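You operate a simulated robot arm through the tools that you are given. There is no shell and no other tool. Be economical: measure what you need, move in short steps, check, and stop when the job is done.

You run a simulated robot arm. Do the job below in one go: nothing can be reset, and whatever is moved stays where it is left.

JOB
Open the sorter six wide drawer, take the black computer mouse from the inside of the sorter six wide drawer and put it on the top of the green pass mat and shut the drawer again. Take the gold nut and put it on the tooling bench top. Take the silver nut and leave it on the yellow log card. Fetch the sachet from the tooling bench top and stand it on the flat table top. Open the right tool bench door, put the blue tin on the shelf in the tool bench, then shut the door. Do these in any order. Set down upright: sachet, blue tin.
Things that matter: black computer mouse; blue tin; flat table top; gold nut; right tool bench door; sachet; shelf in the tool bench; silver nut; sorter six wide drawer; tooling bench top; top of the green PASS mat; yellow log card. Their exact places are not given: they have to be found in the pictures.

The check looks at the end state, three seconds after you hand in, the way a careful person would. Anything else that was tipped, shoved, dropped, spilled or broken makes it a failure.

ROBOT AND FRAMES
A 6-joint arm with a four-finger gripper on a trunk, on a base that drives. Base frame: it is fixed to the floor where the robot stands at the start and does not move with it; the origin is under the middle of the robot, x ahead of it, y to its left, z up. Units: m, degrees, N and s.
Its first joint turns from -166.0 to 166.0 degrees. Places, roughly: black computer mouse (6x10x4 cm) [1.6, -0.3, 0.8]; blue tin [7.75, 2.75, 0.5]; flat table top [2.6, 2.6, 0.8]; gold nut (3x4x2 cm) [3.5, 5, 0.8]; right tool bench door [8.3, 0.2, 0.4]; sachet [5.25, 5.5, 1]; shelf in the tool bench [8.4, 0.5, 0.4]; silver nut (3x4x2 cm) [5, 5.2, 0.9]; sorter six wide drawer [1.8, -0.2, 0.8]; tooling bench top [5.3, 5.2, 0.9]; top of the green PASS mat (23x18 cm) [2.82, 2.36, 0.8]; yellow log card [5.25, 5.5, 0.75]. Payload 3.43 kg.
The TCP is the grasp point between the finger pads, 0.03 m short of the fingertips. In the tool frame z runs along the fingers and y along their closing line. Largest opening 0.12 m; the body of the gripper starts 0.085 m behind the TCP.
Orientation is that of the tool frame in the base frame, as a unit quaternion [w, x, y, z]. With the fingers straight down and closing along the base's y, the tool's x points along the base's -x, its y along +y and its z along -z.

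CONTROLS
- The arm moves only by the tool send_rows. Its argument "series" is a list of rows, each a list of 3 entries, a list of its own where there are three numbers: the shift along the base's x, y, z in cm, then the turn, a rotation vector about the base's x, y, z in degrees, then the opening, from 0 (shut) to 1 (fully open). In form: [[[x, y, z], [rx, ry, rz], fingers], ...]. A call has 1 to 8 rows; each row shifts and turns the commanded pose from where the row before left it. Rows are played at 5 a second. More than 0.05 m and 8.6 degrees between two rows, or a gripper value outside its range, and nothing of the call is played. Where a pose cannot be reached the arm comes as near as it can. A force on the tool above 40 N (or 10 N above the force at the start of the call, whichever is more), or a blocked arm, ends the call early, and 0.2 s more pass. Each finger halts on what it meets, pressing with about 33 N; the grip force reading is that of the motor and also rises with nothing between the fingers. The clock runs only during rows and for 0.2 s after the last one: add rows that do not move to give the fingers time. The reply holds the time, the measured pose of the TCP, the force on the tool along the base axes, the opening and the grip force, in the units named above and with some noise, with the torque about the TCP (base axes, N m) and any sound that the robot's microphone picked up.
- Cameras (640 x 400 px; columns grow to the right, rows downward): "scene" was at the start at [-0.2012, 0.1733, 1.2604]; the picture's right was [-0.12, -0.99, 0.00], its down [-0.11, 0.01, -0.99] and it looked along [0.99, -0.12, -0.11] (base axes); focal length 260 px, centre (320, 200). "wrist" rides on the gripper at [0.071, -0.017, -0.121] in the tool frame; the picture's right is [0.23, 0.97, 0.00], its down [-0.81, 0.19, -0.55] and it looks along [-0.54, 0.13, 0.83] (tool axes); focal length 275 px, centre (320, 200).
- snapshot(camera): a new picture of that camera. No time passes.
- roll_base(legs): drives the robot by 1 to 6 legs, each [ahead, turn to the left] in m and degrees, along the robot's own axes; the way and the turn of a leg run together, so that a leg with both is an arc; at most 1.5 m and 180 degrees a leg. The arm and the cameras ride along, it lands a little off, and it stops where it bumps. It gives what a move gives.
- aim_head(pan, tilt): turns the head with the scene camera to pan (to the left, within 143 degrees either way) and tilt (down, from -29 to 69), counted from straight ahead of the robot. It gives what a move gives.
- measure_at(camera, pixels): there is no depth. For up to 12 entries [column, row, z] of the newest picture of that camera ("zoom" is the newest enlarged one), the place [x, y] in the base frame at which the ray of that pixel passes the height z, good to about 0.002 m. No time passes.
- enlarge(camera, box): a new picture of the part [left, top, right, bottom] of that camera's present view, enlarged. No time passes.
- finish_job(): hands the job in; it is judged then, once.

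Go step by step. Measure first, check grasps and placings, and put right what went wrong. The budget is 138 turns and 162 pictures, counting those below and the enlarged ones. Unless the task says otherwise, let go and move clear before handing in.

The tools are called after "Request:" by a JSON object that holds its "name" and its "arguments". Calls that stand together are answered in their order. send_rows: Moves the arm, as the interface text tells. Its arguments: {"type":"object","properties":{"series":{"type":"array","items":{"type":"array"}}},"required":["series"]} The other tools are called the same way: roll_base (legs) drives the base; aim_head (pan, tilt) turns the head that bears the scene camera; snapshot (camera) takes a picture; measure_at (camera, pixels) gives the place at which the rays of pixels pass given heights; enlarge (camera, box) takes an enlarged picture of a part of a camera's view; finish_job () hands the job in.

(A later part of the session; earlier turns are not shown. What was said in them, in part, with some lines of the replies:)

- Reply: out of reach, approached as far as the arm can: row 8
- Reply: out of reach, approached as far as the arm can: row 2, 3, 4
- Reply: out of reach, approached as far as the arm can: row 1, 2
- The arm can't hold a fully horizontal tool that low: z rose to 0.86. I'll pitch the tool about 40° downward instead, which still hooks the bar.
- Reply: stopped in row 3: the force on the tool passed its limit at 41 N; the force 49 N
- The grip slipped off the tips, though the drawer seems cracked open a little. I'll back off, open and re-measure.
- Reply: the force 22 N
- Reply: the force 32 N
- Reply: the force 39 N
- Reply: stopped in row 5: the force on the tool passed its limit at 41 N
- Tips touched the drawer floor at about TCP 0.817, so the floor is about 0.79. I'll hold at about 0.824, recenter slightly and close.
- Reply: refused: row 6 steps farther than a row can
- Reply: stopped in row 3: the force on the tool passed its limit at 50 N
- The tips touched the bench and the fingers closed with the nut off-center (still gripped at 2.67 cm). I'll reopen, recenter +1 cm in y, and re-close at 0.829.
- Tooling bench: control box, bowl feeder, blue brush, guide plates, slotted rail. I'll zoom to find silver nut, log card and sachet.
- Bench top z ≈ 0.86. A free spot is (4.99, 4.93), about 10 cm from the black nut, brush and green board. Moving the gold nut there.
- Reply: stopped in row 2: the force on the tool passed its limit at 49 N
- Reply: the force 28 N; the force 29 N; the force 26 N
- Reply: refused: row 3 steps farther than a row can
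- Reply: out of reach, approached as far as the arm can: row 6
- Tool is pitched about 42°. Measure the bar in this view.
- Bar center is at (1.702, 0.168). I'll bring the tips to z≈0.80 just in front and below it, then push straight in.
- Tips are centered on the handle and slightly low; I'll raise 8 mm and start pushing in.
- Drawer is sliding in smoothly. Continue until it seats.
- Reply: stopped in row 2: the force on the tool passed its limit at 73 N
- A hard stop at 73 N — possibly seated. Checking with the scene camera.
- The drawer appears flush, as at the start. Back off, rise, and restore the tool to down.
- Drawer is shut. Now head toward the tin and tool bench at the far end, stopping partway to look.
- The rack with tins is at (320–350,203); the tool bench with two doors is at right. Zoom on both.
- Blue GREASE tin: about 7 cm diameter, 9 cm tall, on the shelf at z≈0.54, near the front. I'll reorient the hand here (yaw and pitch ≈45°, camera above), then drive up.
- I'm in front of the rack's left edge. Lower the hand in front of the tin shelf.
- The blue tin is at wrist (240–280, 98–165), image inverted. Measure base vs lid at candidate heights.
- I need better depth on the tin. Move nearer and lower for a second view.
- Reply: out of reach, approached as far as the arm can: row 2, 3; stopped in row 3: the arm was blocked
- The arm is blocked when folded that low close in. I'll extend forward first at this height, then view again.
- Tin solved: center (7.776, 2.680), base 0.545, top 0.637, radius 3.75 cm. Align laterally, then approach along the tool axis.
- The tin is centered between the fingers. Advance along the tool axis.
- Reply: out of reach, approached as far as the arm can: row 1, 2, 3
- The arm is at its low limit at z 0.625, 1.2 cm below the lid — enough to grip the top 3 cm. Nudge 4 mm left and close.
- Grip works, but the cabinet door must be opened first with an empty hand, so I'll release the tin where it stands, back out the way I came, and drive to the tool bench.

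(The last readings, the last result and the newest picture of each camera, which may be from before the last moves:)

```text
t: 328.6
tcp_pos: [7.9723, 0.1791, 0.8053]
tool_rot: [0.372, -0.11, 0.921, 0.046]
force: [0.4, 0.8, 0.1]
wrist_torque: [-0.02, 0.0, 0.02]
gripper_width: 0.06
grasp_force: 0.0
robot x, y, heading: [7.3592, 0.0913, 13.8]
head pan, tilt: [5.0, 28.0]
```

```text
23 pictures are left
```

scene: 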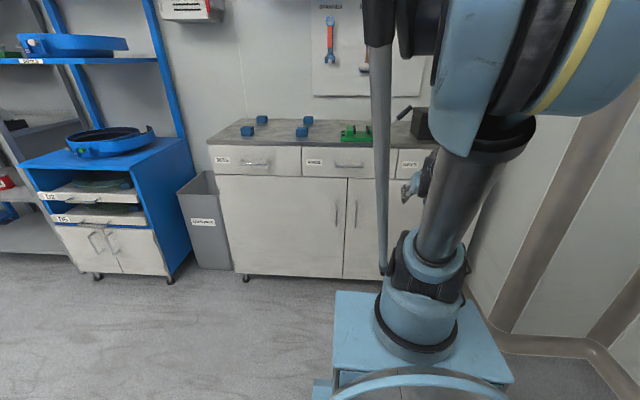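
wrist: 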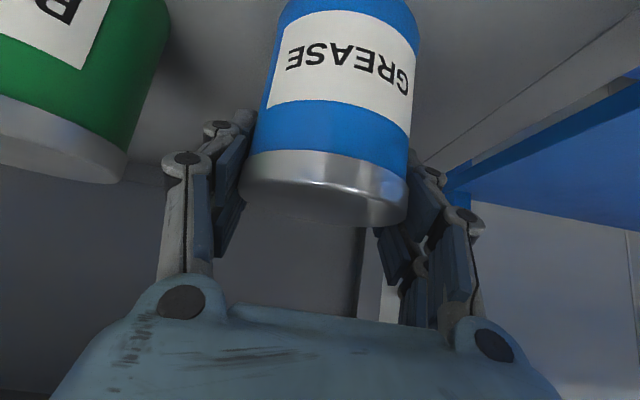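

The right door's handle is at scene (356, 213), just right of the seam (346). Measure the front plane and handle.

Request:
{"name": "measure_at", "arguments": {"camera": "scene", "pixels": [[236, 272, 0.08], [343, 277, 0.08], [356, 200, 0.55], [356, 200, 0.6], [356, 226, 0.45], [356, 226, 0.4], [356, 226, 0.5], [345, 180, 0.68], [216, 174, 0.68], [234, 281, 0.0]]}}

Request:
{"name": "enlarge", "arguments": {"camera": "scene", "box": [310, 160, 400, 290]}}

```text
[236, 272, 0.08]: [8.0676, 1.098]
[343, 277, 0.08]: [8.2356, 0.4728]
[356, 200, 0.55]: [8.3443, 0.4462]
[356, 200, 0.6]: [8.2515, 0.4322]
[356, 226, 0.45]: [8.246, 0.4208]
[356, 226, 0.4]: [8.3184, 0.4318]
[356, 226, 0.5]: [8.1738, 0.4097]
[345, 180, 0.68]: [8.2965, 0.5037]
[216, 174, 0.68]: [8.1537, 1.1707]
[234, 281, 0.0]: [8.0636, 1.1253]
```

```text
3.08 times, centred on (355, 225) of scene
```

zoom: 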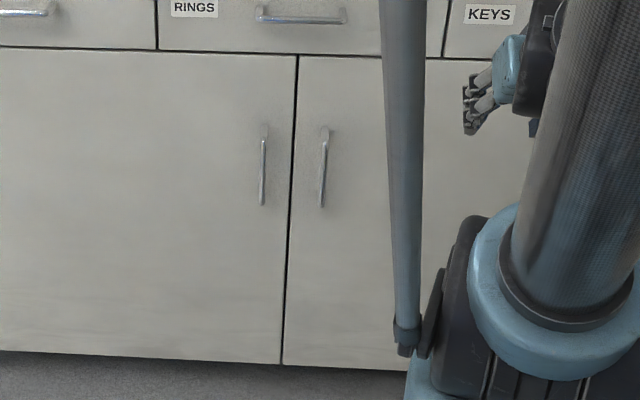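

Front plane normal is (-0.966,-0.26); the handle bar is at (8.215, 0.42), z 0.47–0.62, with the hinge near (8.40,-0.15). I'll shift the base left and slightly back so the door has room and the arm stays extended.

Request:
{"name": "roll_base", "arguments": {"legs": [[0, 86], [0.2, 0], [0, -88], [-0.06, 0]]}}

Request:
{"name": "send_rows", "arguments": {"series": [[[2, 4, -1], [0, 0, 0], 0.4], [[2, 4, -1], [0, 0, 0], 0.4], [[3, 2, -2], [0, 0, 0], 0.4], [[3, 0, -3], [0, 0, 0], 0.4]]}}

Request:
{"name": "snapshot", "arguments": {"camera": "wrist"}}

```text
t: 339.1
tcp_pos: [7.8844, 0.3231, 0.8066]
tool_rot: [0.373, -0.08, 0.924, 0.034]
force: [-0.3, -0.1, 0.4]
wrist_torque: [-0.05, 0.04, -0.04]
gripper_width: 0.0603
grasp_force: 0.1
robot x, y, heading: [7.2696, 0.2838, 10.0]
head pan, tilt: [5.0, 28.0]
```

```text
t: 340.1
tcp_pos: [7.9731, 0.4216, 0.742]
tool_rot: [0.379, -0.079, 0.922, 0.034]
force: [-1.8, 0.2, 0.7]
wrist_torque: [0.03, -0.06, 0.01]
gripper_width: 0.0479
grasp_force: 0.0
robot x, y, heading: [7.2678, 0.2816, 9.8]
head pan, tilt: [5.0, 28.0]
```

```text
21 pictures are left
```

wrist: 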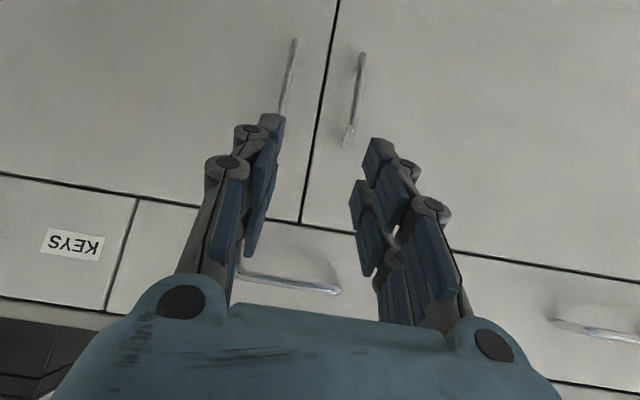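

Image is inverted: the right door's bar runs from (294,42) to about (281,118). Measure at its expected heights.

Request:
{"name": "measure_at", "arguments": {"camera": "wrist", "pixels": [[294, 42, 0.47], [294, 42, 0.48], [281, 116, 0.6], [281, 116, 0.62], [288, 75, 0.53], [288, 75, 0.55], [300, 222, 0.7], [337, 3, 0.42]]}}

```text
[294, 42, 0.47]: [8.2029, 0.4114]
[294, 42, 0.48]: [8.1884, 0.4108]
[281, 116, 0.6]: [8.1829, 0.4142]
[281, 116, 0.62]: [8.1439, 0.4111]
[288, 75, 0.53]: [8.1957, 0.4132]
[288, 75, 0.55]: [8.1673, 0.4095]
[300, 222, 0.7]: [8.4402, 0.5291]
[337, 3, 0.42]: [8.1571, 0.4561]
```

Bar at (8.198, 0.413). Approach along the tool axis to z≈0.575.

Request:
{"name": "send_rows", "arguments": {"series": [[[3.4, -0.4, -2.2], [0, 0, 0], 0.45], [[3.4, -0.4, -2.2], [0, 0, 0], 0.45], [[3.4, -0.4, -2.2], [0, 0, 0], 0.45], [[3.4, -0.4, -2.2], [0, 0, 0], 0.45], [[3.1, -0.4, -2.2], [0, 0, 0], 0.45], [[1.8, 0.3, -1.85], [0, 0, 0], 0.45], [[1.8, 0.3, -1.85], [0, 0, 0], 0.45], [[0, 0, 0], [0, 0, 0], 0.45]]}}

Request:
{"name": "snapshot", "arguments": {"camera": "wrist"}}

```text
t: 341.8
tcp_pos: [8.1712, 0.4055, 0.6199]
tool_rot: [0.382, -0.078, 0.92, 0.034]
force: [3.4, 1.0, -2.3]
wrist_torque: [0.03, 0.01, 0.01]
gripper_width: 0.0542
grasp_force: 0.1
out of reach, approached as far as the arm can: row 5, 6
robot x, y, heading: [7.2673, 0.2846, 9.9]
head pan, tilt: [5.0, 28.0]
stopped in row 8: the force on the tool passed its limit at 57 N (the readings are from after the stop); the commanded pose is now the measured one
```

```text
20 pictures are left
```

wrist: 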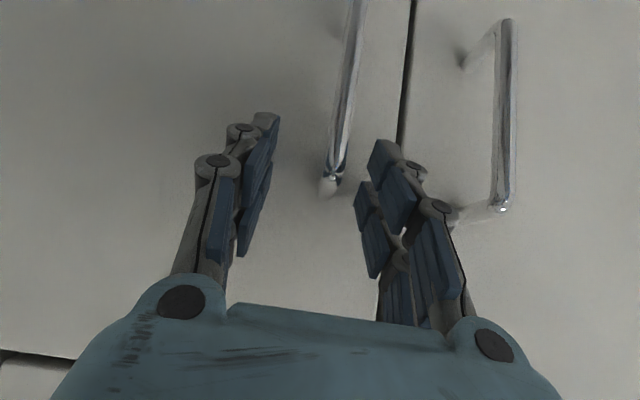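

The arm bottoms out near z 0.62 at this stand-off. I'll back the hand off, move the base back 15 cm, and test how low it can go when more extended.

Request:
{"name": "send_rows", "arguments": {"series": [[[-2.5, -0.4, 1.5], [0, 0, 0], 0.45], [[-3, -0.4, 1], [0, 0, 0], 0.45]]}}

Request:
{"name": "roll_base", "arguments": {"legs": [[-0.15, 0]]}}

Request:
{"name": "send_rows", "arguments": {"series": [[[4, 0.4, -2], [0, 0, 0], 0.45], [[4, 0.4, -2], [0, 0, 0], 0.45], [[4, 0.4, -2], [0, 0, 0], 0.45], [[0, 0, -3], [0, 0, 0], 0.45], [[0, 0, -2], [0, 0, 0], 0.45]]}}

```text
t: 342.4
tcp_pos: [8.1216, 0.3993, 0.6513]
tool_rot: [0.381, -0.079, 0.921, 0.035]
force: [1.3, -0.2, 0.1]
wrist_torque: [0.02, 0.01, -0.02]
gripper_width: 0.0539
grasp_force: 0.0
out of reach, approached as far as the arm can: row 2
robot x, y, heading: [7.269, 0.2846, 9.9]
head pan, tilt: [5.0, 28.0]
```

```text
t: 343.7
tcp_pos: [7.9741, 0.3746, 0.6518]
tool_rot: [0.381, -0.08, 0.921, 0.035]
force: [0.0, 0.3, -0.6]
wrist_torque: [0.0, -0.02, 0.01]
gripper_width: 0.054
grasp_force: 0.0
robot x, y, heading: [7.1231, 0.2568, 10.1]
head pan, tilt: [5.0, 28.0]
```

```text
t: 344.9
tcp_pos: [8.0937, 0.3861, 0.56]
tool_rot: [0.385, -0.079, 0.919, 0.035]
force: [0.7, -0.1, 0.2]
wrist_torque: [0.0, 0.02, -0.01]
gripper_width: 0.0543
grasp_force: 0.1
out of reach, approached as far as the arm can: row 5
robot x, y, heading: [7.1194, 0.2569, 9.9]
head pan, tilt: [5.0, 28.0]
```

Extended to 0.98 m the arm reaches z 0.56, so farther out means lower. Re-approach the handle along the tool axis.

Request:
{"name": "send_rows", "arguments": {"series": [[[2.3, 0.8, 2.6], [0, 0, 0], 0.45], [[2.3, 0.8, 2.6], [0, 0, 0], 0.45], [[1.8, 0.35, -1.9], [0, 0, 0], 0.45], [[1.8, 0.35, -1.9], [0, 0, 0], 0.45], [[1.6, 0.3, -1.8], [0, 0, 0], 0.45], [[0, 0, 0], [0, 0, 0], 0.45]]}}

Request:
{"name": "snapshot", "arguments": {"camera": "wrist"}}

```text
t: 346.1
tcp_pos: [8.1724, 0.4077, 0.581]
tool_rot: [0.391, -0.08, 0.916, 0.036]
force: [1.1, 0.2, -2.6]
wrist_torque: [-0.01, -0.03, -0.02]
gripper_width: 0.0542
grasp_force: 0.0
robot x, y, heading: [7.1222, 0.2596, 9.7]
head pan, tilt: [5.0, 28.0]
stopped in row 5: the force on the tool passed its limit at 57 N (the readings are from after the stop); the commanded pose is now the measured one
```

```text
19 pictures are left
```

wrist: 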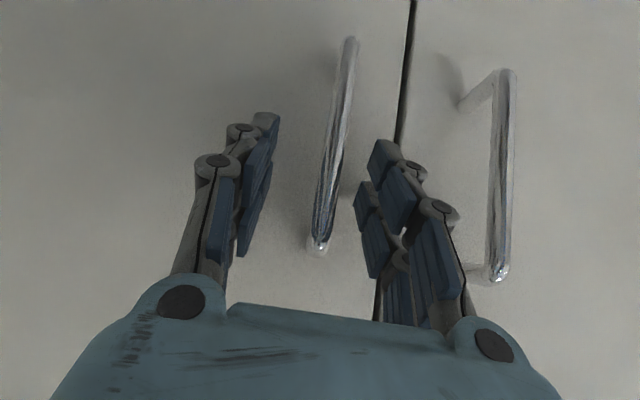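

The bar is between the fingers (tips just touched the door face). Close on it.

Request:
{"name": "send_rows", "arguments": {"series": [[[0, 0, 0], [0, 0, 0], 0.3], [[0, 0, 0], [0, 0, 0], 0.15], [[0, 0, 0], [0, 0, 0], 0], [[0, 0, 0], [0, 0, 0], 0]]}}

```text
t: 347.0
tcp_pos: [8.1629, 0.4081, 0.5947]
tool_rot: [0.397, -0.081, 0.914, 0.038]
force: [5.9, -6.5, -3.7]
wrist_torque: [-0.56, 0.37, -0.08]
gripper_width: 0.0113
grasp_force: 45.3
robot x, y, heading: [7.1233, 0.2556, 9.9]
head pan, tilt: [5.0, 28.0]
stopped in row 4: the force on the tool passed its limit at 42 N (the readings are from after the stop); the commanded pose is now the measured one
```

Bar gripped (1.1 cm). Pull by reversing the base a little.

Request:
{"name": "roll_base", "arguments": {"legs": [[-0.1, 0]]}}

Request:
{"name": "snapshot", "arguments": {"camera": "wrist"}}

```text
t: 347.9
tcp_pos: [8.1286, 0.3953, 0.6223]
tool_rot: [0.411, -0.078, 0.908, 0.035]
force: [10.4, -15.7, -10.3]
wrist_torque: [-0.59, 0.36, -0.05]
gripper_width: 0.0115
grasp_force: 44.8
robot x, y, heading: [7.0974, 0.2557, 9.9]
head pan, tilt: [5.0, 28.0]
stopped in leg 1: the force on the tool passed its limit at 49 N (the readings are from after the stop); the commanded pose is now the measured one
```

```text
18 pictures are left
```

wrist: 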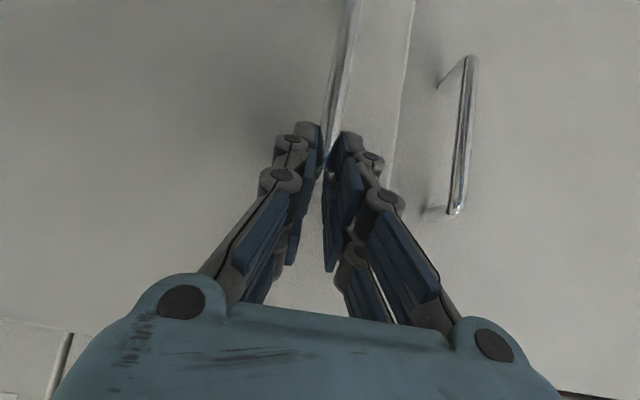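

The door has cracked open about 3.5 cm. Continue the pull with the arm along the arc.

Request:
{"name": "send_rows", "arguments": {"series": [[[-1.9, -0.6, -0.2], [0, 0, 1], 0], [[-1.9, -0.65, -0.2], [0, 0, 2], 0], [[-1.9, -0.7, 0], [0, 0, 2], 0], [[-1.9, -0.75, 0], [0, 0, 2], 0], [[-1.9, -0.8, 0], [0, 0, 2], 0]]}}

Request:
{"name": "snapshot", "arguments": {"camera": "wrist"}}

```text
t: 348.3
tcp_pos: [8.1078, 0.3851, 0.6346]
tool_rot: [0.418, -0.083, 0.904, 0.035]
force: [11.5, -20.3, -3.4]
wrist_torque: [-0.81, 0.81, -0.15]
gripper_width: 0.0117
grasp_force: 45.2
robot x, y, heading: [7.0987, 0.2512, 10.0]
head pan, tilt: [5.0, 28.0]
stopped in row 2: the force on the tool passed its limit at 47 N (the readings are from after the stop); the commanded pose is now the measured one
```

```text
17 pictures are left
```

wrist: 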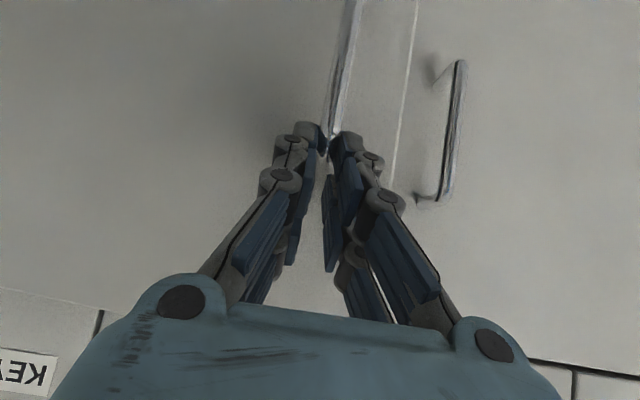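

Progress about 5.5 cm total, with a -20 N side load toward the hinge. Pull with more -y.

Request:
{"name": "send_rows", "arguments": {"series": [[[-0.5, -0.9, 0], [0, 0, 1], 0], [[-1.4, -0.8, 0], [0, 0, 1.5], 0], [[-1.4, -0.8, 0], [0, 0, 1.5], 0], [[-1.4, -0.8, 0], [0, 0, 1.5], 0], [[-1.4, -0.8, 0], [0, 0, 1.5], 0], [[-1.4, -0.8, 0], [0, 0, 1.5], 0]]}}

Request:
{"name": "send_rows", "arguments": {"series": [[[-1.2, -0.7, 0], [0, 0, 1.5], 0], [[-1.2, -0.7, 0], [0, 0, 1.5], 0], [[-1.2, -0.7, 0], [0, 0, 1.5], 0], [[-1.2, -0.7, 0], [0, 0, 1.5], 0]]}}

```text
t: 348.9
tcp_pos: [8.0805, 0.3752, 0.647]
tool_rot: [0.421, -0.101, 0.9, 0.048]
force: [-0.3, 0.5, -0.5]
wrist_torque: [-0.02, -0.04, -0.04]
gripper_width: 0.0
grasp_force: 33.4
robot x, y, heading: [7.0971, 0.2508, 9.9]
head pan, tilt: [5.0, 28.0]
stopped in row 2: the force on the tool passed its limit at 46 N (the readings are from after the stop); the commanded pose is now the measured one
```

```text
t: 349.9
tcp_pos: [8.034, 0.3464, 0.6462]
tool_rot: [0.419, -0.147, 0.893, 0.069]
force: [0.2, -0.1, -1.1]
wrist_torque: [0.02, 0.01, -0.01]
gripper_width: 0.0001
grasp_force: 33.1
robot x, y, heading: [7.098, 0.2544, 9.5]
head pan, tilt: [5.0, 28.0]
```

The grip slid off the top with the door about 6 cm ajar. I'll regrip lower with the tool yawed 45° from the left, so one finger hooks behind the bar.

Request:
{"name": "roll_base", "arguments": {"legs": [[-0.08, 0]]}}

Request:
{"name": "send_rows", "arguments": {"series": [[[0, 1.5, -0.5], [0, 0, -8], 0.4], [[0, 1.5, -0.5], [0, 0, -8], 0.4], [[0, 1.5, -0.5], [0, 0, -8], 0.4], [[1, 1.5, -1], [0, 0, -8], 0.4], [[1, 1.5, -1.5], [0, 0, -8], 0.4], [[1, 1.5, -1.5], [0, 0, -8], 0.4], [[1, 0, -1.5], [0, 0, -6], 0.4], [[0, 0, 0], [0, 0, 0], 0.4]]}}

Request:
{"name": "snapshot", "arguments": {"camera": "wrist"}}

```text
t: 350.9
tcp_pos: [7.9558, 0.335, 0.6468]
tool_rot: [0.418, -0.149, 0.894, 0.07]
force: [-0.3, 0.8, 0.4]
wrist_torque: [0.01, 0.01, -0.01]
gripper_width: 0.0
grasp_force: 33.8
robot x, y, heading: [7.0165, 0.2423, 9.5]
head pan, tilt: [5.0, 28.0]
```

```text
t: 352.7
tcp_pos: [7.9873, 0.422, 0.5891]
tool_rot: [0.409, 0.273, 0.861, -0.131]
force: [0.3, 1.1, -0.1]
wrist_torque: [0.03, 0.02, 0.0]
gripper_width: 0.0482
grasp_force: 0.1
robot x, y, heading: [7.0167, 0.2425, 9.7]
head pan, tilt: [5.0, 28.0]
```

```text
16 pictures are left
```

wrist: 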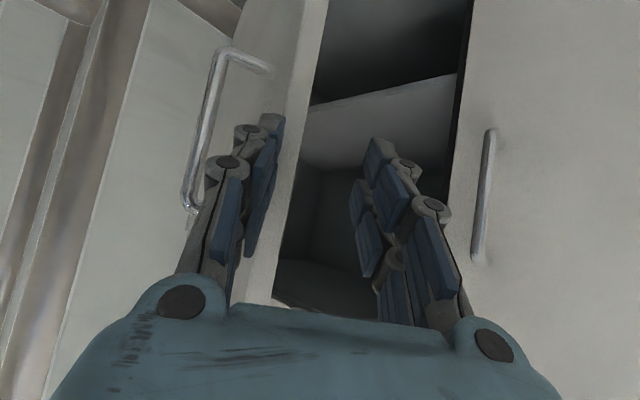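

The door has swung further open: there's a clear gap (door edge at x≈300, left door edge at x≈458) with the shelf visible inside. I'll measure, then reach in and sweep the door open from inside.

Request:
{"name": "measure_at", "arguments": {"camera": "wrist", "pixels": [[303, 100, 0.5], [303, 100, 0.45], [460, 100, 0.5], [460, 100, 0.45], [315, 105, 0.4], [455, 76, 0.4], [315, 105, 0.36], [190, 200, 0.6], [220, 55, 0.47]]}}

```text
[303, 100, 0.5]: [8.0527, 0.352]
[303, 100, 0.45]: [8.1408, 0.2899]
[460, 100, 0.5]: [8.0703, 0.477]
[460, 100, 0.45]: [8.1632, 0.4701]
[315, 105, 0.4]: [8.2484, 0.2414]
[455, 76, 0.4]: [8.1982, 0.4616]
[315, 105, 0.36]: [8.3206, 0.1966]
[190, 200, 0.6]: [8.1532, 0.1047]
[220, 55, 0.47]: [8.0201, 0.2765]
```

Door is about 21° open with its edge near (8.02, 0.37). I'll insert the closed fingers past the edge, then sweep along the door's arc.

Request:
{"name": "send_rows", "arguments": {"series": [[[2, 0.5, 0], [0, 0, 0], 0], [[3, 0, 0], [0, 0, 0], 0], [[3, -1, 0], [0, 0, 0], 0], [[2.4, -1.2, 0], [0, 0, 0], 0], [[0, -2, 0], [0, 0, 0], 0], [[-1.5, -2.5, 0.3], [0, 0, 0], 0], [[-2.2, -3, 0.3], [0, 0, 0], 0], [[-2.2, -3, 0.4], [0, 0, 0], 0]]}}

Request:
{"name": "send_rows", "arguments": {"series": [[[-2.1, -3, 0.4], [0, 0, 0], 0], [[-2.25, -3, 0.75], [0, 0, 0], 0], [[-2.25, -3, 0.75], [0, 0, 0], 0], [[-2.25, -3, 0.75], [0, 0, 0], 0], [[-2.25, -3, 0.75], [0, 0, 0], 0], [[-1.85, -4.3, 0.5], [0, 0, 0], 0], [[-1.85, -4.3, 0.5], [0, 0, 0], 0], [[-1.85, -4.3, 0.5], [0, 0, 0], 0]]}}

Request:
{"name": "send_rows", "arguments": {"series": [[[-0.5, -3.8, 0], [0, 0, 0], 0], [[-0.5, -3.8, 0], [0, 0, 0], 0], [[-0.5, -3.8, 0], [0, 0, 0], 0], [[-0.5, -3.8, 0], [0, 0, 0], 0], [[0, 0, 0], [0, 0, 0], 0]]}}

Request:
{"name": "snapshot", "arguments": {"camera": "scene"}}

```text
t: 354.5
tcp_pos: [8.0305, 0.2996, 0.5978]
tool_rot: [0.409, 0.272, 0.861, -0.13]
force: [0.7, 0.1, 0.1]
wrist_torque: [0.02, -0.01, -0.02]
gripper_width: 0.0
grasp_force: 33.4
robot x, y, heading: [7.0191, 0.2378, 9.7]
head pan, tilt: [5.0, 28.0]
```

```text
t: 356.3
tcp_pos: [7.8672, 0.0205, 0.6517]
tool_rot: [0.409, 0.273, 0.861, -0.131]
force: [-0.7, 0.7, -0.6]
wrist_torque: [0.0, 0.01, 0.01]
gripper_width: 0.0
grasp_force: 32.7
out of reach, approached as far as the arm can: row 7
robot x, y, heading: [7.0179, 0.2414, 9.8]
head pan, tilt: [5.0, 28.0]
```

```text
t: 357.5
tcp_pos: [7.8473, -0.1282, 0.6531]
tool_rot: [0.41, 0.272, 0.861, -0.13]
force: [-0.4, 1.3, -0.5]
wrist_torque: [-0.02, -0.01, 0.04]
gripper_width: 0.0002
grasp_force: 33.1
robot x, y, heading: [7.0186, 0.2379, 9.6]
head pan, tilt: [5.0, 28.0]
```

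```text
15 pictures are left
```

scene: 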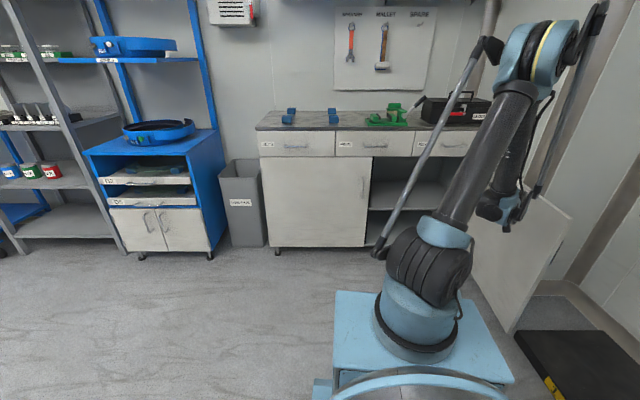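

The door now stands wide open and the shelf is visible (front edge around (390,210)). Measure the shelf edge.

Request:
{"name": "measure_at", "arguments": {"camera": "scene", "pixels": [[390, 208, 0.36], [390, 208, 0.4], [390, 208, 0.44], [375, 208, 0.4], [365, 247, 0.08], [275, 247, 0.08], [390, 157, 0.68], [420, 183, 0.4], [375, 183, 0.4]]}}

Request:
{"name": "enlarge", "arguments": {"camera": "scene", "box": [340, 130, 460, 260]}}

```text
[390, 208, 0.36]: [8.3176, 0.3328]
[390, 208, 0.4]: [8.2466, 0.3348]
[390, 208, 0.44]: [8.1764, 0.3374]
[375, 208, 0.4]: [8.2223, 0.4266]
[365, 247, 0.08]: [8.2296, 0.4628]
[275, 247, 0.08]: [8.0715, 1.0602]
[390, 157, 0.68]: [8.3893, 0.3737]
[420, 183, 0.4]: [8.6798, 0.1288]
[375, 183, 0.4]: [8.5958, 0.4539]
```

```text
3.08 times, centred on (400, 195) of scene
```

zoom: 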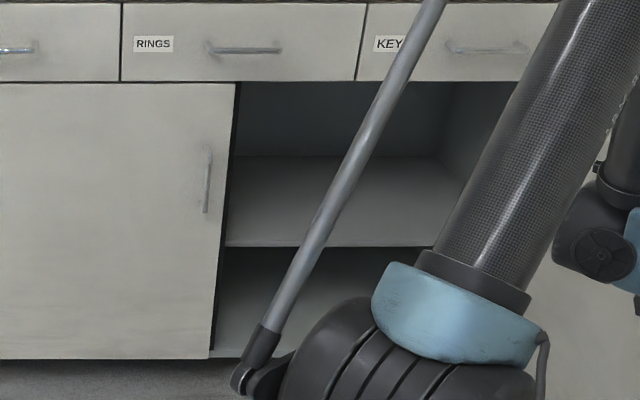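

Shelf z ≈ 0.38, opening up to ≈0.72 — good. Now retract the hand, restore the grasp orientation, and return to the rack for the tin.

Request:
{"name": "send_rows", "arguments": {"series": [[[0, 4, 1], [0, 0, 0], 0], [[-1, 4, 2], [0, 0, 6], 0], [[-2, 4, 2], [0, 0, 8], 0.3], [[-2, 4, 2], [0, 0, 8], 0.5], [[-2, 4, 2], [0, 0, 8], 0.7], [[-2, 4, 2], [0, 0, 8], 0.78], [[-2, 4, 2], [0, 0, 7.5], 0.78], [[-2, 4, 2], [-1, 5.9, 0], 0.78]]}}

Request:
{"name": "roll_base", "arguments": {"legs": [[0, 85.4], [1.16, 0], [1.16, 0], [0, -85]]}}

```text
t: 359.3
tcp_pos: [7.7207, 0.1933, 0.802]
tool_rot: [0.38, -0.083, 0.921, 0.034]
force: [0.8, -0.5, -0.2]
wrist_torque: [0.03, 0.02, 0.0]
gripper_width: 0.0936
grasp_force: 0.0
robot x, y, heading: [7.0225, 0.2416, 9.8]
head pan, tilt: [5.0, 28.0]
```

```text
t: 379.1
tcp_pos: [7.501, 2.5738, 0.8016]
tool_rot: [0.378, -0.12, 0.917, 0.049]
force: [-0.3, 0.0, -0.2]
wrist_torque: [0.0, 0.0, 0.01]
gripper_width: 0.0936
grasp_force: 0.0
robot x, y, heading: [6.7915, 2.5726, 14.8]
head pan, tilt: [5.0, 28.0]
```

Base is in place, about 1.0 m from the tin. Move to the pre-grasp point and check.

Request:
{"name": "send_rows", "arguments": {"series": [[[3.55, 1.53, -1.9], [0, 0, 0], 0.78], [[3.55, 1.53, -1.9], [0, 0, 0], 0.78], [[3.55, 1.53, -1.9], [0, 0, 0], 0.78], [[3.55, 1.53, -1.9], [0, 0, 0], 0.78], [[3.55, 1.53, -2], [0, 0, 0], 0.78], [[3.55, 1.55, -2], [0, 0, 0], 0.78], [[0, 0, 0], [0, 0, 0], 0.78]]}}

Request:
{"name": "snapshot", "arguments": {"camera": "wrist"}}

```text
t: 380.7
tcp_pos: [7.7062, 2.6603, 0.6942]
tool_rot: [0.384, -0.119, 0.914, 0.05]
force: [-0.5, -0.6, -0.5]
wrist_torque: [0.0, 0.0, 0.0]
gripper_width: 0.0935
grasp_force: 0.2
robot x, y, heading: [6.7947, 2.5681, 14.3]
head pan, tilt: [5.0, 28.0]
```

```text
13 pictures are left
```

wrist: 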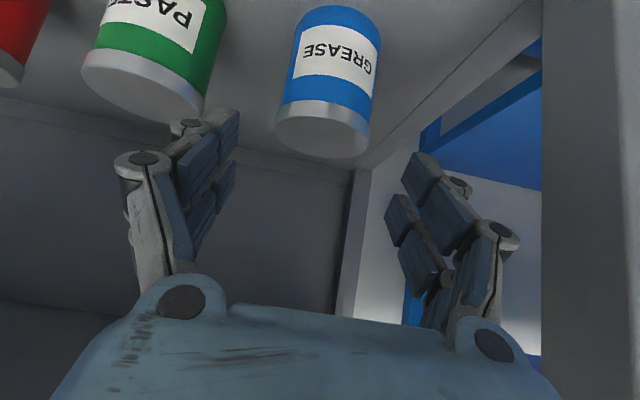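

Tin sits between the fingers as before. Advance and close.

Request:
{"name": "send_rows", "arguments": {"series": [[[2.5, 0.8, -2.6], [0, 0, 0], 0.78], [[2.5, 0.8, -2.6], [0, 0, 0], 0.78], [[2.5, 0.8, -2.6], [0, 0, 0], 0.78], [[0, 0, 0], [0, 0, 0], 0.78], [[0, 0, 0], [0, 0, 0], 0.68], [[0, 0, 0], [0, 0, 0], 0.6], [[0, 0, 0], [0, 0, 0], 0.5], [[0, 0, 0], [0, 0, 0], 0.5]]}}

Request:
{"name": "snapshot", "arguments": {"camera": "wrist"}}

```text
t: 382.5
tcp_pos: [7.7812, 2.6824, 0.6155]
tool_rot: [0.384, -0.119, 0.914, 0.05]
force: [-1.0, 1.1, 0.3]
wrist_torque: [0.03, 0.07, 0.0]
gripper_width: 0.0718
grasp_force: 33.7
robot x, y, heading: [6.7964, 2.5752, 14.1]
head pan, tilt: [5.0, 28.0]
```

```text
12 pictures are left
```

wrist: 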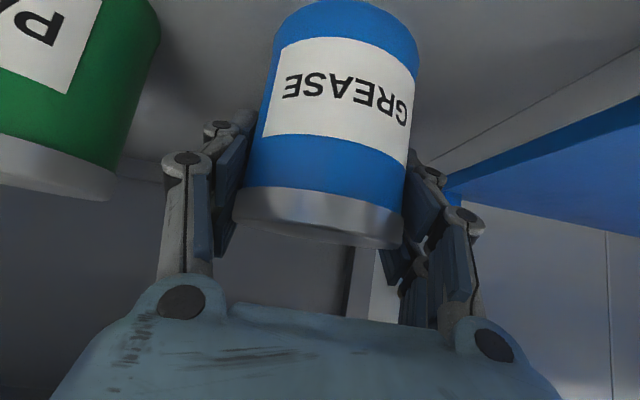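

Tin gripped (7.2 cm). Lift, back out, and drive to the tool bench.

Request:
{"name": "send_rows", "arguments": {"series": [[[0, 0, 3], [0, 0, 0], 0.5], [[0, 0, 3], [0, 0, 0], 0.5], [[-4, -0.8, 1], [0, 0, 0], 0.5], [[-4, -0.8, 1], [0, 0, 0], 0.5], [[-4, -0.8, 1.5], [0, 0, 0], 0.5], [[-4, -0.8, 2], [0, 0, 0], 0.5], [[-4, -0.8, 2.5], [0, 0, 0], 0.5], [[-4, -0.8, 2.5], [0, 0, 0], 0.5]]}}

Request:
{"name": "snapshot", "arguments": {"camera": "wrist"}}

```text
t: 384.3
tcp_pos: [7.534, 2.6397, 0.7805]
tool_rot: [0.384, -0.12, 0.914, 0.05]
force: [1.5, 0.8, -4.5]
wrist_torque: [0.01, 0.02, 0.02]
gripper_width: 0.0721
grasp_force: 32.7
robot x, y, heading: [6.796, 2.5736, 14.3]
head pan, tilt: [5.0, 28.0]
```

```text
11 pictures are left
```

wrist: 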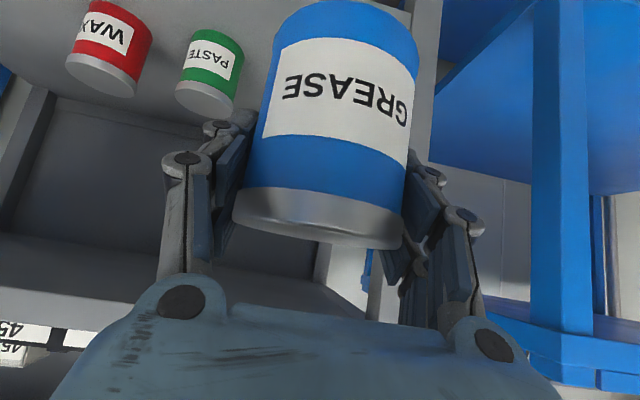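

Tin steady. I'll raise the arm (to clear the open door), and drive to a stand-off in front of the cabinet.

Request:
{"name": "send_rows", "arguments": {"series": [[[-1, 0, 4.5], [0, 0, 0], 0.5], [[-1, 0, 4.5], [0, 0, 0], 0.5], [[-1, 0, 4.5], [0, 0, 0], 0.5]]}}

Request:
{"name": "roll_base", "arguments": {"legs": [[-0.25, 0], [0, -93.2], [1.16, 0], [1.16, 0], [0, 86.9]]}}

```text
t: 385.1
tcp_pos: [7.5063, 2.6381, 0.9174]
tool_rot: [0.384, -0.119, 0.914, 0.05]
force: [1.0, -0.5, -4.2]
wrist_torque: [-0.04, -0.03, 0.02]
gripper_width: 0.0722
grasp_force: 32.9
robot x, y, heading: [6.7916, 2.5727, 14.4]
head pan, tilt: [5.0, 28.0]
```

```text
t: 407.1
tcp_pos: [7.7012, 0.182, 0.9165]
tool_rot: [0.386, -0.079, 0.918, 0.034]
force: [0.6, 0.0, -3.2]
wrist_torque: [-0.01, -0.05, 0.01]
gripper_width: 0.0723
grasp_force: 33.1
robot x, y, heading: [6.9856, 0.1667, 9.2]
head pan, tilt: [5.0, 28.0]
```

Base is at (6.986, 0.167). Forward 0.28 m, then lower the hand in front of the opening and look.

Request:
{"name": "roll_base", "arguments": {"legs": [[0.28, 0]]}}

Request:
{"name": "send_rows", "arguments": {"series": [[[2.2, 0.6, -3.7], [0, 0, 0], 0.5], [[2.2, 0.6, -3.7], [0, 0, 0], 0.5], [[2.2, 0.6, -3.7], [0, 0, 0], 0.5], [[2.2, 0.6, -3.7], [0, 0, 0], 0.5], [[2.2, 0.6, -3.7], [0, 0, 0], 0.5], [[2.2, 0.6, -3.7], [0, 0, 0], 0.5], [[2, 0.7, -2], [0, 0, 0], 0.5]]}}

Request:
{"name": "snapshot", "arguments": {"camera": "wrist"}}

Request:
{"name": "snapshot", "arguments": {"camera": "scene"}}

```text
t: 409.0
tcp_pos: [7.9638, 0.2234, 0.9242]
tool_rot: [0.391, -0.078, 0.916, 0.032]
force: [0.5, -0.2, -2.8]
wrist_torque: [0.01, -0.04, -0.01]
gripper_width: 0.0724
grasp_force: 33.2
robot x, y, heading: [7.2628, 0.2121, 9.2]
head pan, tilt: [5.0, 28.0]
```

```text
t: 410.6
tcp_pos: [8.1017, 0.2669, 0.6908]
tool_rot: [0.397, -0.078, 0.914, 0.033]
force: [-1.3, -0.9, -3.9]
wrist_torque: [0.0, -0.03, 0.02]
gripper_width: 0.0722
grasp_force: 32.9
robot x, y, heading: [7.2593, 0.2158, 8.9]
head pan, tilt: [5.0, 28.0]
```

```text
10 pictures are left
```

wrist: 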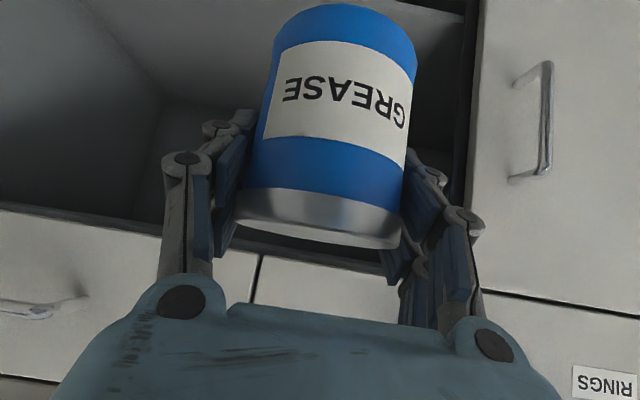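

```text
9 pictures are left
```

scene: 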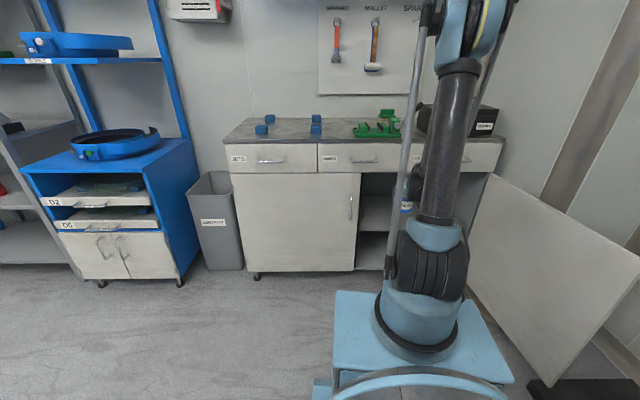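

Aligned with the opening, left door clear. Move in over the shelf, correcting 1.3° of pitch drift.

Request:
{"name": "send_rows", "arguments": {"series": [[[3.3, 0.85, -2.4], [-0.2, 1.3, 0], 0.5], [[3.3, 0.85, -2.4], [0, 0, 0], 0.5], [[3.3, 0.85, -2.4], [0, 0, 0], 0.5], [[3.3, 0.85, -2.4], [0, 0, 0], 0.5], [[3.3, 0.85, -2.4], [0, 0, 0], 0.5], [[3.3, 0.85, -2.4], [0, 0, 0], 0.5], [[3.3, 0.7, -2], [0, 0, 0], 0.5], [[3.3, 0.7, -2], [0, 0, 0], 0.5]]}}

Request:
{"name": "snapshot", "arguments": {"camera": "wrist"}}

```text
t: 412.4
tcp_pos: [8.3681, 0.3297, 0.5047]
tool_rot: [0.387, -0.079, 0.918, 0.033]
force: [-0.6, -0.2, -3.6]
wrist_torque: [0.01, -0.01, 0.01]
gripper_width: 0.0724
grasp_force: 33.7
robot x, y, heading: [7.2603, 0.2144, 9.5]
head pan, tilt: [5.0, 28.0]
```

```text
8 pictures are left
```

wrist: 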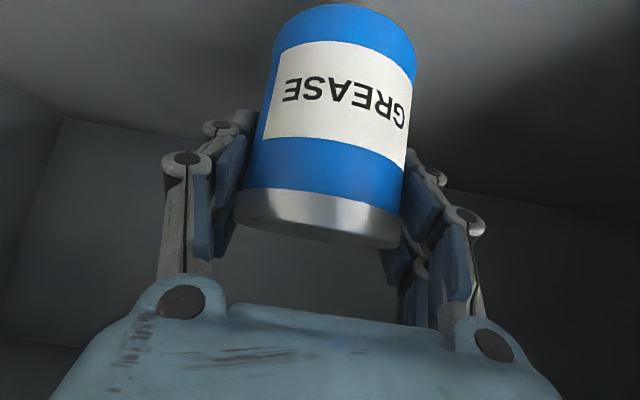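

Over the shelf. Lower in small steps until contact.

Request:
{"name": "send_rows", "arguments": {"series": [[[0, 0, -1.5], [0, 0, 0], 0.5], [[0, 0, -1], [0, 0, 0], 0.5], [[0, 0, -0.5], [0, 0, 0], 0.5], [[0, 0, -0.5], [0, 0, 0], 0.5], [[0, 0, -0.3], [0, 0, 0], 0.5], [[0, 0, -0.3], [0, 0, 0], 0.5], [[0, 0, -0.3], [0, 0, 0], 0.5], [[0, 0, 0], [0, 0, 0], 0.5]]}}

```text
t: 414.2
tcp_pos: [8.3688, 0.3311, 0.4619]
tool_rot: [0.387, -0.079, 0.918, 0.033]
force: [-0.2, -0.2, -3.9]
wrist_torque: [0.02, -0.04, -0.03]
gripper_width: 0.072
grasp_force: 32.4
robot x, y, heading: [7.2631, 0.2185, 9.1]
head pan, tilt: [5.0, 28.0]
```

Request:
{"name": "send_rows", "arguments": {"series": [[[0, 0, -0.3], [0, 0, 0], 0.5], [[0, 0, -0.3], [0, 0, 0], 0.5], [[0, 0, -0.3], [0, 0, 0], 0.5], [[0, 0, 0], [0, 0, 0], 0.5]]}}

Request:
{"name": "send_rows", "arguments": {"series": [[[0, 0, -0.2], [0, 0, 0], 0.5], [[0, 0, -0.2], [0, 0, 0], 0.5], [[0, 0, 0], [0, 0, 0], 0.5]]}}

```text
t: 415.2
tcp_pos: [8.3669, 0.3321, 0.4552]
tool_rot: [0.388, -0.078, 0.918, 0.033]
force: [0.0, 0.8, -2.8]
wrist_torque: [0.01, -0.04, 0.04]
gripper_width: 0.0725
grasp_force: 33.3
robot x, y, heading: [7.2594, 0.2131, 9.1]
head pan, tilt: [5.0, 28.0]
```

```text
t: 416.0
tcp_pos: [8.3681, 0.331, 0.4519]
tool_rot: [0.387, -0.078, 0.918, 0.033]
force: [-0.7, 0.3, -4.4]
wrist_torque: [-0.02, -0.02, 0.0]
gripper_width: 0.0725
grasp_force: 32.6
robot x, y, heading: [7.2634, 0.2122, 9.2]
head pan, tilt: [5.0, 28.0]
```

Request:
{"name": "send_rows", "arguments": {"series": [[[0, 0, -0.2], [0, 0, 0], 0.5], [[0, 0, -0.2], [0, 0, 0], 0.5], [[0, 0, 0], [0, 0, 0], 0.5]]}}

Request:
{"name": "send_rows", "arguments": {"series": [[[0, 0, -0.2], [0, 0, 0], 0.5], [[0, 0, -0.2], [0, 0, 0], 0.5], [[0, 0, 0], [0, 0, 0], 0.5]]}}

Request:
{"name": "enlarge", "arguments": {"camera": "wrist", "box": [240, 0, 440, 120]}}

```text
t: 416.8
tcp_pos: [8.3676, 0.3295, 0.4463]
tool_rot: [0.387, -0.079, 0.918, 0.033]
force: [0.3, -0.5, -4.2]
wrist_torque: [0.06, -0.07, 0.06]
gripper_width: 0.0724
grasp_force: 33.4
robot x, y, heading: [7.2639, 0.2144, 9.4]
head pan, tilt: [5.0, 28.0]
```

```text
t: 417.6
tcp_pos: [8.3675, 0.3315, 0.4439]
tool_rot: [0.387, -0.078, 0.918, 0.032]
force: [-0.5, 6.1, 22.8]
wrist_torque: [0.18, 0.2, 0.0]
gripper_width: 0.0724
grasp_force: 33.0
robot x, y, heading: [7.2574, 0.213, 9.3]
head pan, tilt: [5.0, 28.0]
```

```text
3.20 times, centred on (340, 60) of wrist
```

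zoom: 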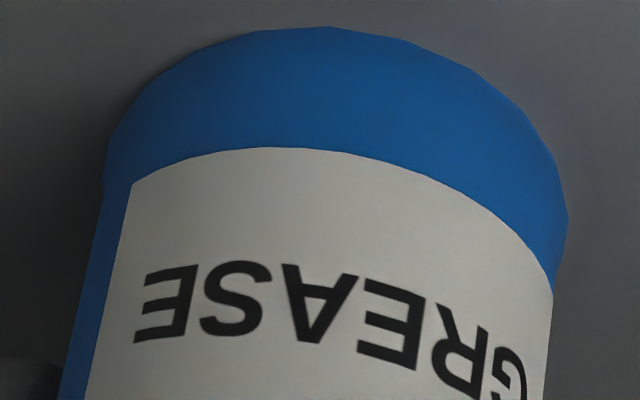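

Contact (23 N). Release gradually and back out along the tool axis.

Request:
{"name": "send_rows", "arguments": {"series": [[[0, 0, 0.1], [0, 0, 0], 0.58], [[0, 0, 0], [0, 0, 0], 0.66], [[0, 0, 0], [0, 0, 0], 0.76], [[0, 0, 0], [0, 0, 0], 0.8], [[-1.5, -0.25, 1.5], [0, 0, 0], 0.8], [[-2.2, -0.4, 2.2], [0, 0, 0], 0.8], [[-2.8, -0.5, 2.6], [0, 0, 0], 0.8], [[-3.4, -0.6, 2], [0, 0, 0], 0.8]]}}

Request:
{"name": "snapshot", "arguments": {"camera": "wrist"}}

```text
t: 419.4
tcp_pos: [8.2675, 0.3124, 0.524]
tool_rot: [0.385, -0.079, 0.919, 0.033]
force: [0.0, 0.1, -0.6]
wrist_torque: [0.0, 0.02, 0.02]
gripper_width: 0.0962
grasp_force: 0.0
robot x, y, heading: [7.2574, 0.2117, 9.2]
head pan, tilt: [5.0, 28.0]
```

```text
6 pictures are left
```

wrist: 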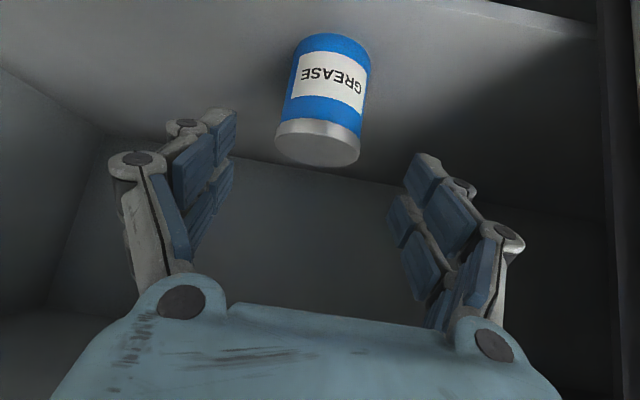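

The tin stands upright on the shelf. Now for closing the door; first measure where the open door stands from the last scene picture (near edge bottom ≈ (545,385), top ≈ (632,262)).

Request:
{"name": "measure_at", "arguments": {"camera": "scene", "pixels": [[545, 385, 0.08], [545, 385, 0.1], [470, 272, 0.08], [638, 262, 0.7], [490, 174, 0.7]]}}

Request:
{"name": "send_rows", "arguments": {"series": [[[-4, -0.7, 2], [0, 0, 0], 0.5], [[-4, -0.7, 2], [0, 0, 0], 0.3], [[-4, -0.7, 2], [0, 0, 0], 0.1], [[-4, -0.7, 2], [0, 0, 0], 0], [[-4, 0, 2], [0, 0, 0], 0], [[-4, 0, 2], [0, 0, 0], 0], [[-4, 0, 2], [0, 0, 0], 0]]}}

```text
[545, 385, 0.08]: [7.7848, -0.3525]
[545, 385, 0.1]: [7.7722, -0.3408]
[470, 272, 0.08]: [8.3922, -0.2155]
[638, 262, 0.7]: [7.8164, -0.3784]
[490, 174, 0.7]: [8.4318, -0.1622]
```

```text
t: 421.0
tcp_pos: [8.0256, 0.2873, 0.7026]
tool_rot: [0.386, -0.078, 0.919, 0.032]
force: [0.7, 0.4, 0.3]
wrist_torque: [0.04, 0.02, 0.01]
gripper_width: 0.0002
grasp_force: 33.5
out of reach, approached as far as the arm can: row 1, 2, 3, 4
robot x, y, heading: [7.2601, 0.217, 9.5]
head pan, tilt: [5.0, 28.0]
5 turns are left
```

The hand is clear of the cabinet, and the door stands about 91° open (edge ≈ (7.785,-0.35)). With few turns left: back the base slightly, raise the hand over the door top, and bring it down on the door's outer side.

Request:
{"name": "roll_base", "arguments": {"legs": [[-0.12, 0]]}}

Request:
{"name": "send_rows", "arguments": {"series": [[[0, 0, 4.5], [0, 0, 0], 0], [[0, 0, 4.5], [0, 0, 0], 0], [[0, 0, 4.5], [0, 0, 0], 0], [[0, 0, 4.5], [0, 0, 0], 0], [[0.3, -4.8, 0], [0, 0, 0], 0], [[0.3, -4.8, 0], [0, 0, 0], 0], [[0.3, -4.8, 0], [0, 0, 0], 0], [[0.3, -4.8, 0], [0, 0, 0], 0]]}}

Request:
{"name": "send_rows", "arguments": {"series": [[[0.3, -4.8, 0], [0, 0, 0], 0], [[0.3, -4.8, 0], [0, 0, 0], 0], [[0.3, -4.8, 0], [0, 0, 0], 0], [[0.3, -4.8, 0], [0, 0, 0], 0], [[0.3, -4.8, 0], [0, 0, 0], 0], [[0.3, -4.8, 0], [0, 0, 0], 0], [[0.3, -4.8, 0], [0, 0, 0], 0], [[0.3, -4.8, 0], [0, 0, 0], 0]]}}

Request:
{"name": "send_rows", "arguments": {"series": [[[0.3, -4.8, 0], [0, 0, 0], 0], [[0.3, -4.8, 0], [0, 0, 0], 0], [[0.3, -4.8, 0], [0, 0, 0], 0], [[0, 0, -4.5], [0, 0, 0], 0], [[0, 0, -4.5], [0, 0, 0], 0], [[0, 0, -4.5], [0, 0, 0], 0], [[0, 0, -4.5], [0, 0, 0], 0], [[0, 0, -2], [0, 0, 0], 0]]}}

Request:
{"name": "aim_head", "arguments": {"pan": -10, "tilt": 25}}

Request:
{"name": "snapshot", "arguments": {"camera": "scene"}}

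```text
t: 422.3
tcp_pos: [7.9063, 0.2668, 0.7014]
tool_rot: [0.387, -0.078, 0.918, 0.033]
force: [-0.3, -0.1, -0.3]
wrist_torque: [0.04, 0.0, 0.02]
gripper_width: 0.0003
grasp_force: 32.9
robot x, y, heading: [7.1392, 0.1956, 9.3]
head pan, tilt: [5.0, 28.0]
```

```text
t: 424.1
tcp_pos: [7.9097, 0.0771, 0.8936]
tool_rot: [0.393, -0.077, 0.916, 0.032]
force: [0.1, 1.0, 0.2]
wrist_torque: [-0.01, -0.03, 0.02]
gripper_width: 0.0
grasp_force: 33.0
robot x, y, heading: [7.1387, 0.1986, 9.2]
head pan, tilt: [5.0, 28.0]
```

```text
t: 425.9
tcp_pos: [7.9337, -0.3146, 0.8895]
tool_rot: [0.392, -0.079, 0.916, 0.034]
force: [0.1, 0.0, 0.2]
wrist_torque: [-0.01, 0.05, -0.02]
gripper_width: 0.0001
grasp_force: 32.8
robot x, y, heading: [7.1405, 0.1962, 9.2]
head pan, tilt: [5.0, 28.0]
```

```text
t: 427.7
tcp_pos: [7.9433, -0.4542, 0.6909]
tool_rot: [0.393, -0.077, 0.916, 0.032]
force: [1.3, 0.3, -0.3]
wrist_torque: [0.0, 0.0, 0.01]
gripper_width: 0.0001
grasp_force: 33.1
robot x, y, heading: [7.1414, 0.1943, 9.3]
head pan, tilt: [5.0, 28.0]
```

```text
t: 428.5
tcp_pos: [7.9424, -0.455, 0.6898]
tool_rot: [0.392, -0.078, 0.916, 0.033]
force: [-0.1, 1.1, -0.2]
wrist_torque: [-0.01, 0.01, 0.01]
gripper_width: 0.0
grasp_force: 32.9
robot x, y, heading: [7.144, 0.1924, 9.1]
head pan, tilt: [-10.0, 25.0]
```

```text
5 pictures are left
4 turns are left
```

scene: 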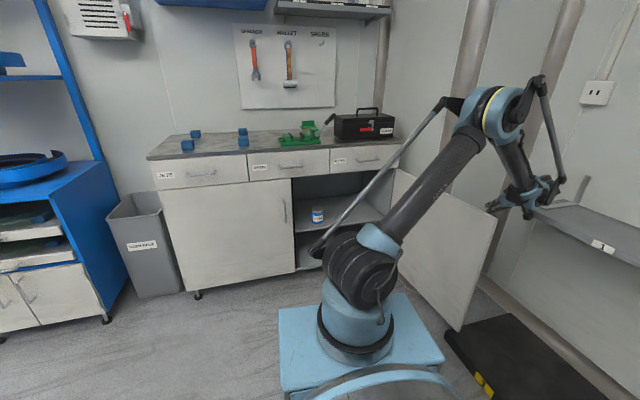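

The hand is on the outer side of the door, and the tin is visible on the shelf. Sweep the door shut along its arc, then check.

Request:
{"name": "send_rows", "arguments": {"series": [[[-0.75, 3.35, -0.1], [0, 0, 0], 0], [[-0.75, 3.35, -0.1], [0, 0, 0], 0], [[-0.75, 3.35, -0.1], [0, 0, 0], 0], [[-0.75, 3.35, -0.1], [0, 0, 0], 0], [[-0.6, 3.4, 0], [0, 0, 0], 0], [[-0.6, 3.4, 0], [0, 0, 0], 0], [[-0.6, 3.4, 0], [0, 0, 0], 0], [[-0.5, 3.5, 0], [0, 0, 0], 0]]}}

Request:
{"name": "send_rows", "arguments": {"series": [[[0.2, 3.25, 0], [0, 0, 0], 0], [[0.3, 3.25, 0], [0, 0, 0], 0], [[0.4, 3.25, 0], [0, 0, 0], 0], [[0.4, 3.25, 0], [0, 0, 0], 0], [[1.1, 3.05, 0], [0, 0, 0], 0], [[1.2, 3.05, 0], [0, 0, 0], 0], [[1.2, 3.05, 0], [0, 0, 0], 0], [[1.2, 3.05, 0], [0, 0, 0], 0]]}}

Request:
{"name": "send_rows", "arguments": {"series": [[[1.9, 2.65, 0], [0, 0, 0], 0], [[1.9, 2.65, 0], [0, 0, 0], 0], [[1.9, 2.65, 0], [0, 0, 0], 0], [[1.9, 2.65, 0], [0, 0, 0], 0], [[2.5, 2.05, 0], [0, 0, 0], 0], [[2.5, 2.05, 0], [0, 0, 0], 0], [[2.5, 2.05, 0], [0, 0, 0], 0], [[2.6, 2.05, 0], [0, 0, 0], 0]]}}

Request:
{"name": "send_rows", "arguments": {"series": [[[2.3, 1.2, 0], [0, 0, 0], 0], [[2.3, 1.1, 0], [0, 0, 0], 0], [[2.3, 1.1, 0], [0, 0, 0], 0], [[2.3, 1.1, 0], [0, 0, 0], 0], [[1, 0.3, 0], [0, 0, 0], 0], [[1, 0.3, 0], [0, 0, 0], 0], [[0.8, 0.2, 0], [0, 0, 0], 0], [[0.6, 0.2, 0], [0, 0, 0], 0]]}}

Request:
{"name": "snapshot", "arguments": {"camera": "scene"}}

```text
t: 430.3
tcp_pos: [7.8898, -0.183, 0.6879]
tool_rot: [0.392, -0.078, 0.916, 0.033]
force: [0.7, -0.8, -0.4]
wrist_torque: [-0.01, 0.02, 0.04]
gripper_width: 0.0002
grasp_force: 33.7
robot x, y, heading: [7.139, 0.1941, 8.9]
head pan, tilt: [-10.0, 25.0]
```

```text
t: 432.1
tcp_pos: [7.9502, 0.071, 0.6858]
tool_rot: [0.392, -0.078, 0.916, 0.033]
force: [-0.1, 0.3, 0.6]
wrist_torque: [-0.01, -0.04, 0.0]
gripper_width: 0.0002
grasp_force: 33.0
robot x, y, heading: [7.142, 0.1951, 9.2]
head pan, tilt: [-10.0, 25.0]
```

```text
t: 433.9
tcp_pos: [8.1287, 0.2604, 0.6887]
tool_rot: [0.392, -0.078, 0.916, 0.032]
force: [0.1, 0.9, -1.2]
wrist_torque: [0.0, 0.02, 0.0]
gripper_width: 0.0
grasp_force: 33.1
robot x, y, heading: [7.1429, 0.1913, 9.0]
head pan, tilt: [-10.0, 25.0]
```

```text
t: 434.9
tcp_pos: [8.2033, 0.2967, 0.6983]
tool_rot: [0.396, -0.077, 0.914, 0.032]
force: [2.0, 0.4, -2.4]
wrist_torque: [0.07, -0.02, -0.01]
gripper_width: 0.0001
grasp_force: 33.0
robot x, y, heading: [7.1414, 0.1947, 9.3]
head pan, tilt: [-10.0, 25.0]
stopped in row 4: the force on the tool passed its limit at 123 N (the readings are from after the stop); the commanded pose is now the measured one
```

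```text
4 pictures are left
3 turns are left
```

scene: 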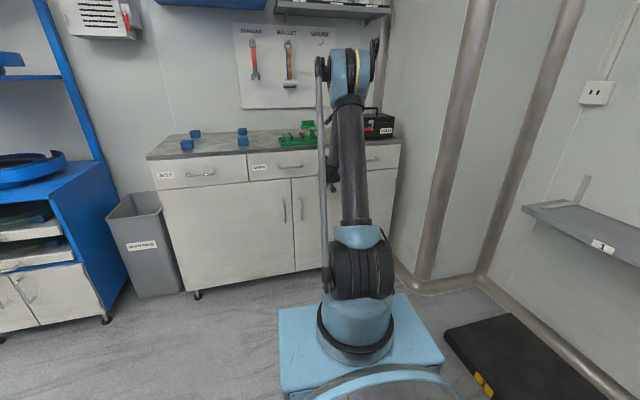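

The door has swung shut (both doors flush, handles at (284,210) and (302,208)). One gentle press to seat it, then retreat and verify with a zoom.

Request:
{"name": "send_rows", "arguments": {"series": [[[0.5, 0.15, 0], [0, 0, 0], 0], [[0.5, 0.15, 0], [0, 0, 0], 0], [[0.5, 0.15, 0], [0, 0, 0], 0], [[0.5, 0.15, 0], [0, 0, 0], 0], [[0.4, 0.1, 0], [0, 0, 0], 0], [[0.3, 0.1, 0], [0, 0, 0], 0]]}}

Request:
{"name": "send_rows", "arguments": {"series": [[[-3, -0.6, 1], [0, 0, 0], 0], [[-4, -0.8, 2], [0, 0, 0], 0], [[-4, -0.8, 2], [0, 0, 0], 0], [[-4, -0.8, 2], [0, 0, 0], 0], [[-4, -3, 0], [0, 0, 0], 0], [[-4, -3, 0], [0, 0, 0], 0], [[-4, -3, 0], [0, 0, 0], 0]]}}

Request:
{"name": "enlarge", "arguments": {"camera": "scene", "box": [240, 140, 420, 300]}}

Request:
{"name": "snapshot", "arguments": {"camera": "wrist"}}

```text
t: 435.6
tcp_pos: [8.2029, 0.2985, 0.7088]
tool_rot: [0.398, -0.077, 0.913, 0.032]
force: [2.3, 0.8, -2.8]
wrist_torque: [0.02, -0.01, 0.02]
gripper_width: 0.0001
grasp_force: 33.2
robot x, y, heading: [7.1399, 0.1976, 9.2]
head pan, tilt: [-10.0, 25.0]
stopped in row 3: the force on the tool passed its limit at 51 N (the readings are from after the stop); the commanded pose is now the measured one
```

```text
t: 437.2
tcp_pos: [7.9315, 0.1805, 0.7789]
tool_rot: [0.399, -0.078, 0.913, 0.033]
force: [0.9, -0.5, 0.3]
wrist_torque: [0.01, 0.01, 0.0]
gripper_width: 0.0001
grasp_force: 32.9
robot x, y, heading: [7.1414, 0.1954, 9.3]
head pan, tilt: [-10.0, 25.0]
```

```text
2.50 times, centred on (330, 220) of scene
```

zoom: 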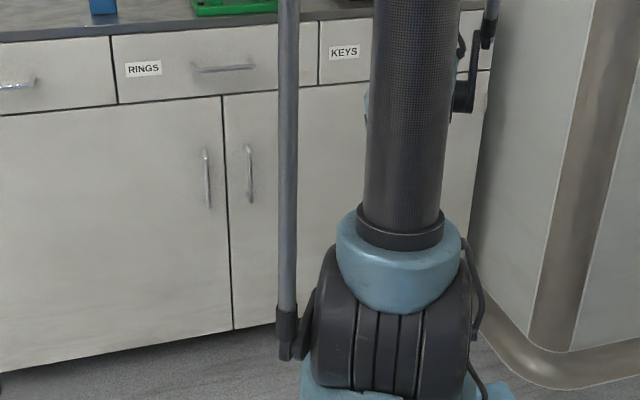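

```text
2 pictures are left
2 turns are left
```

wrist: 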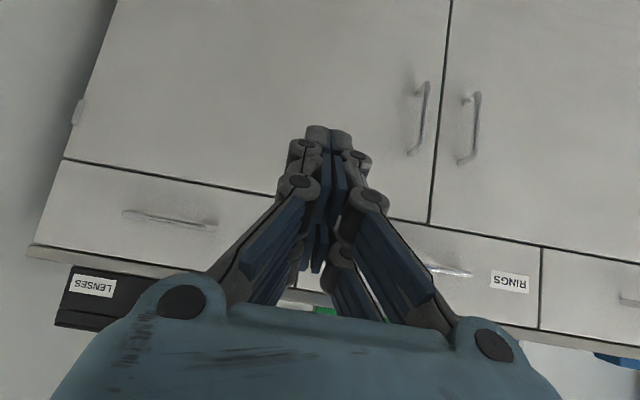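

Both views show the right door flush and shut, with the hand empty and clear. Every item is placed, so I'm handing in.

Request:
{"name": "finish_job", "arguments": {}}

```text
The job is handed in.
```

The whole job is done and handed in:
- **Mouse:** on the green PASS mat, with the drawer shut.
- **Gold nut:** on the tooling bench top.
- **Silver nut:** on the yellow log card.
- **Sachet:** standing upright on the flat table top.
- **Blue tin:** upright on the tool bench shelf, with the door shut.
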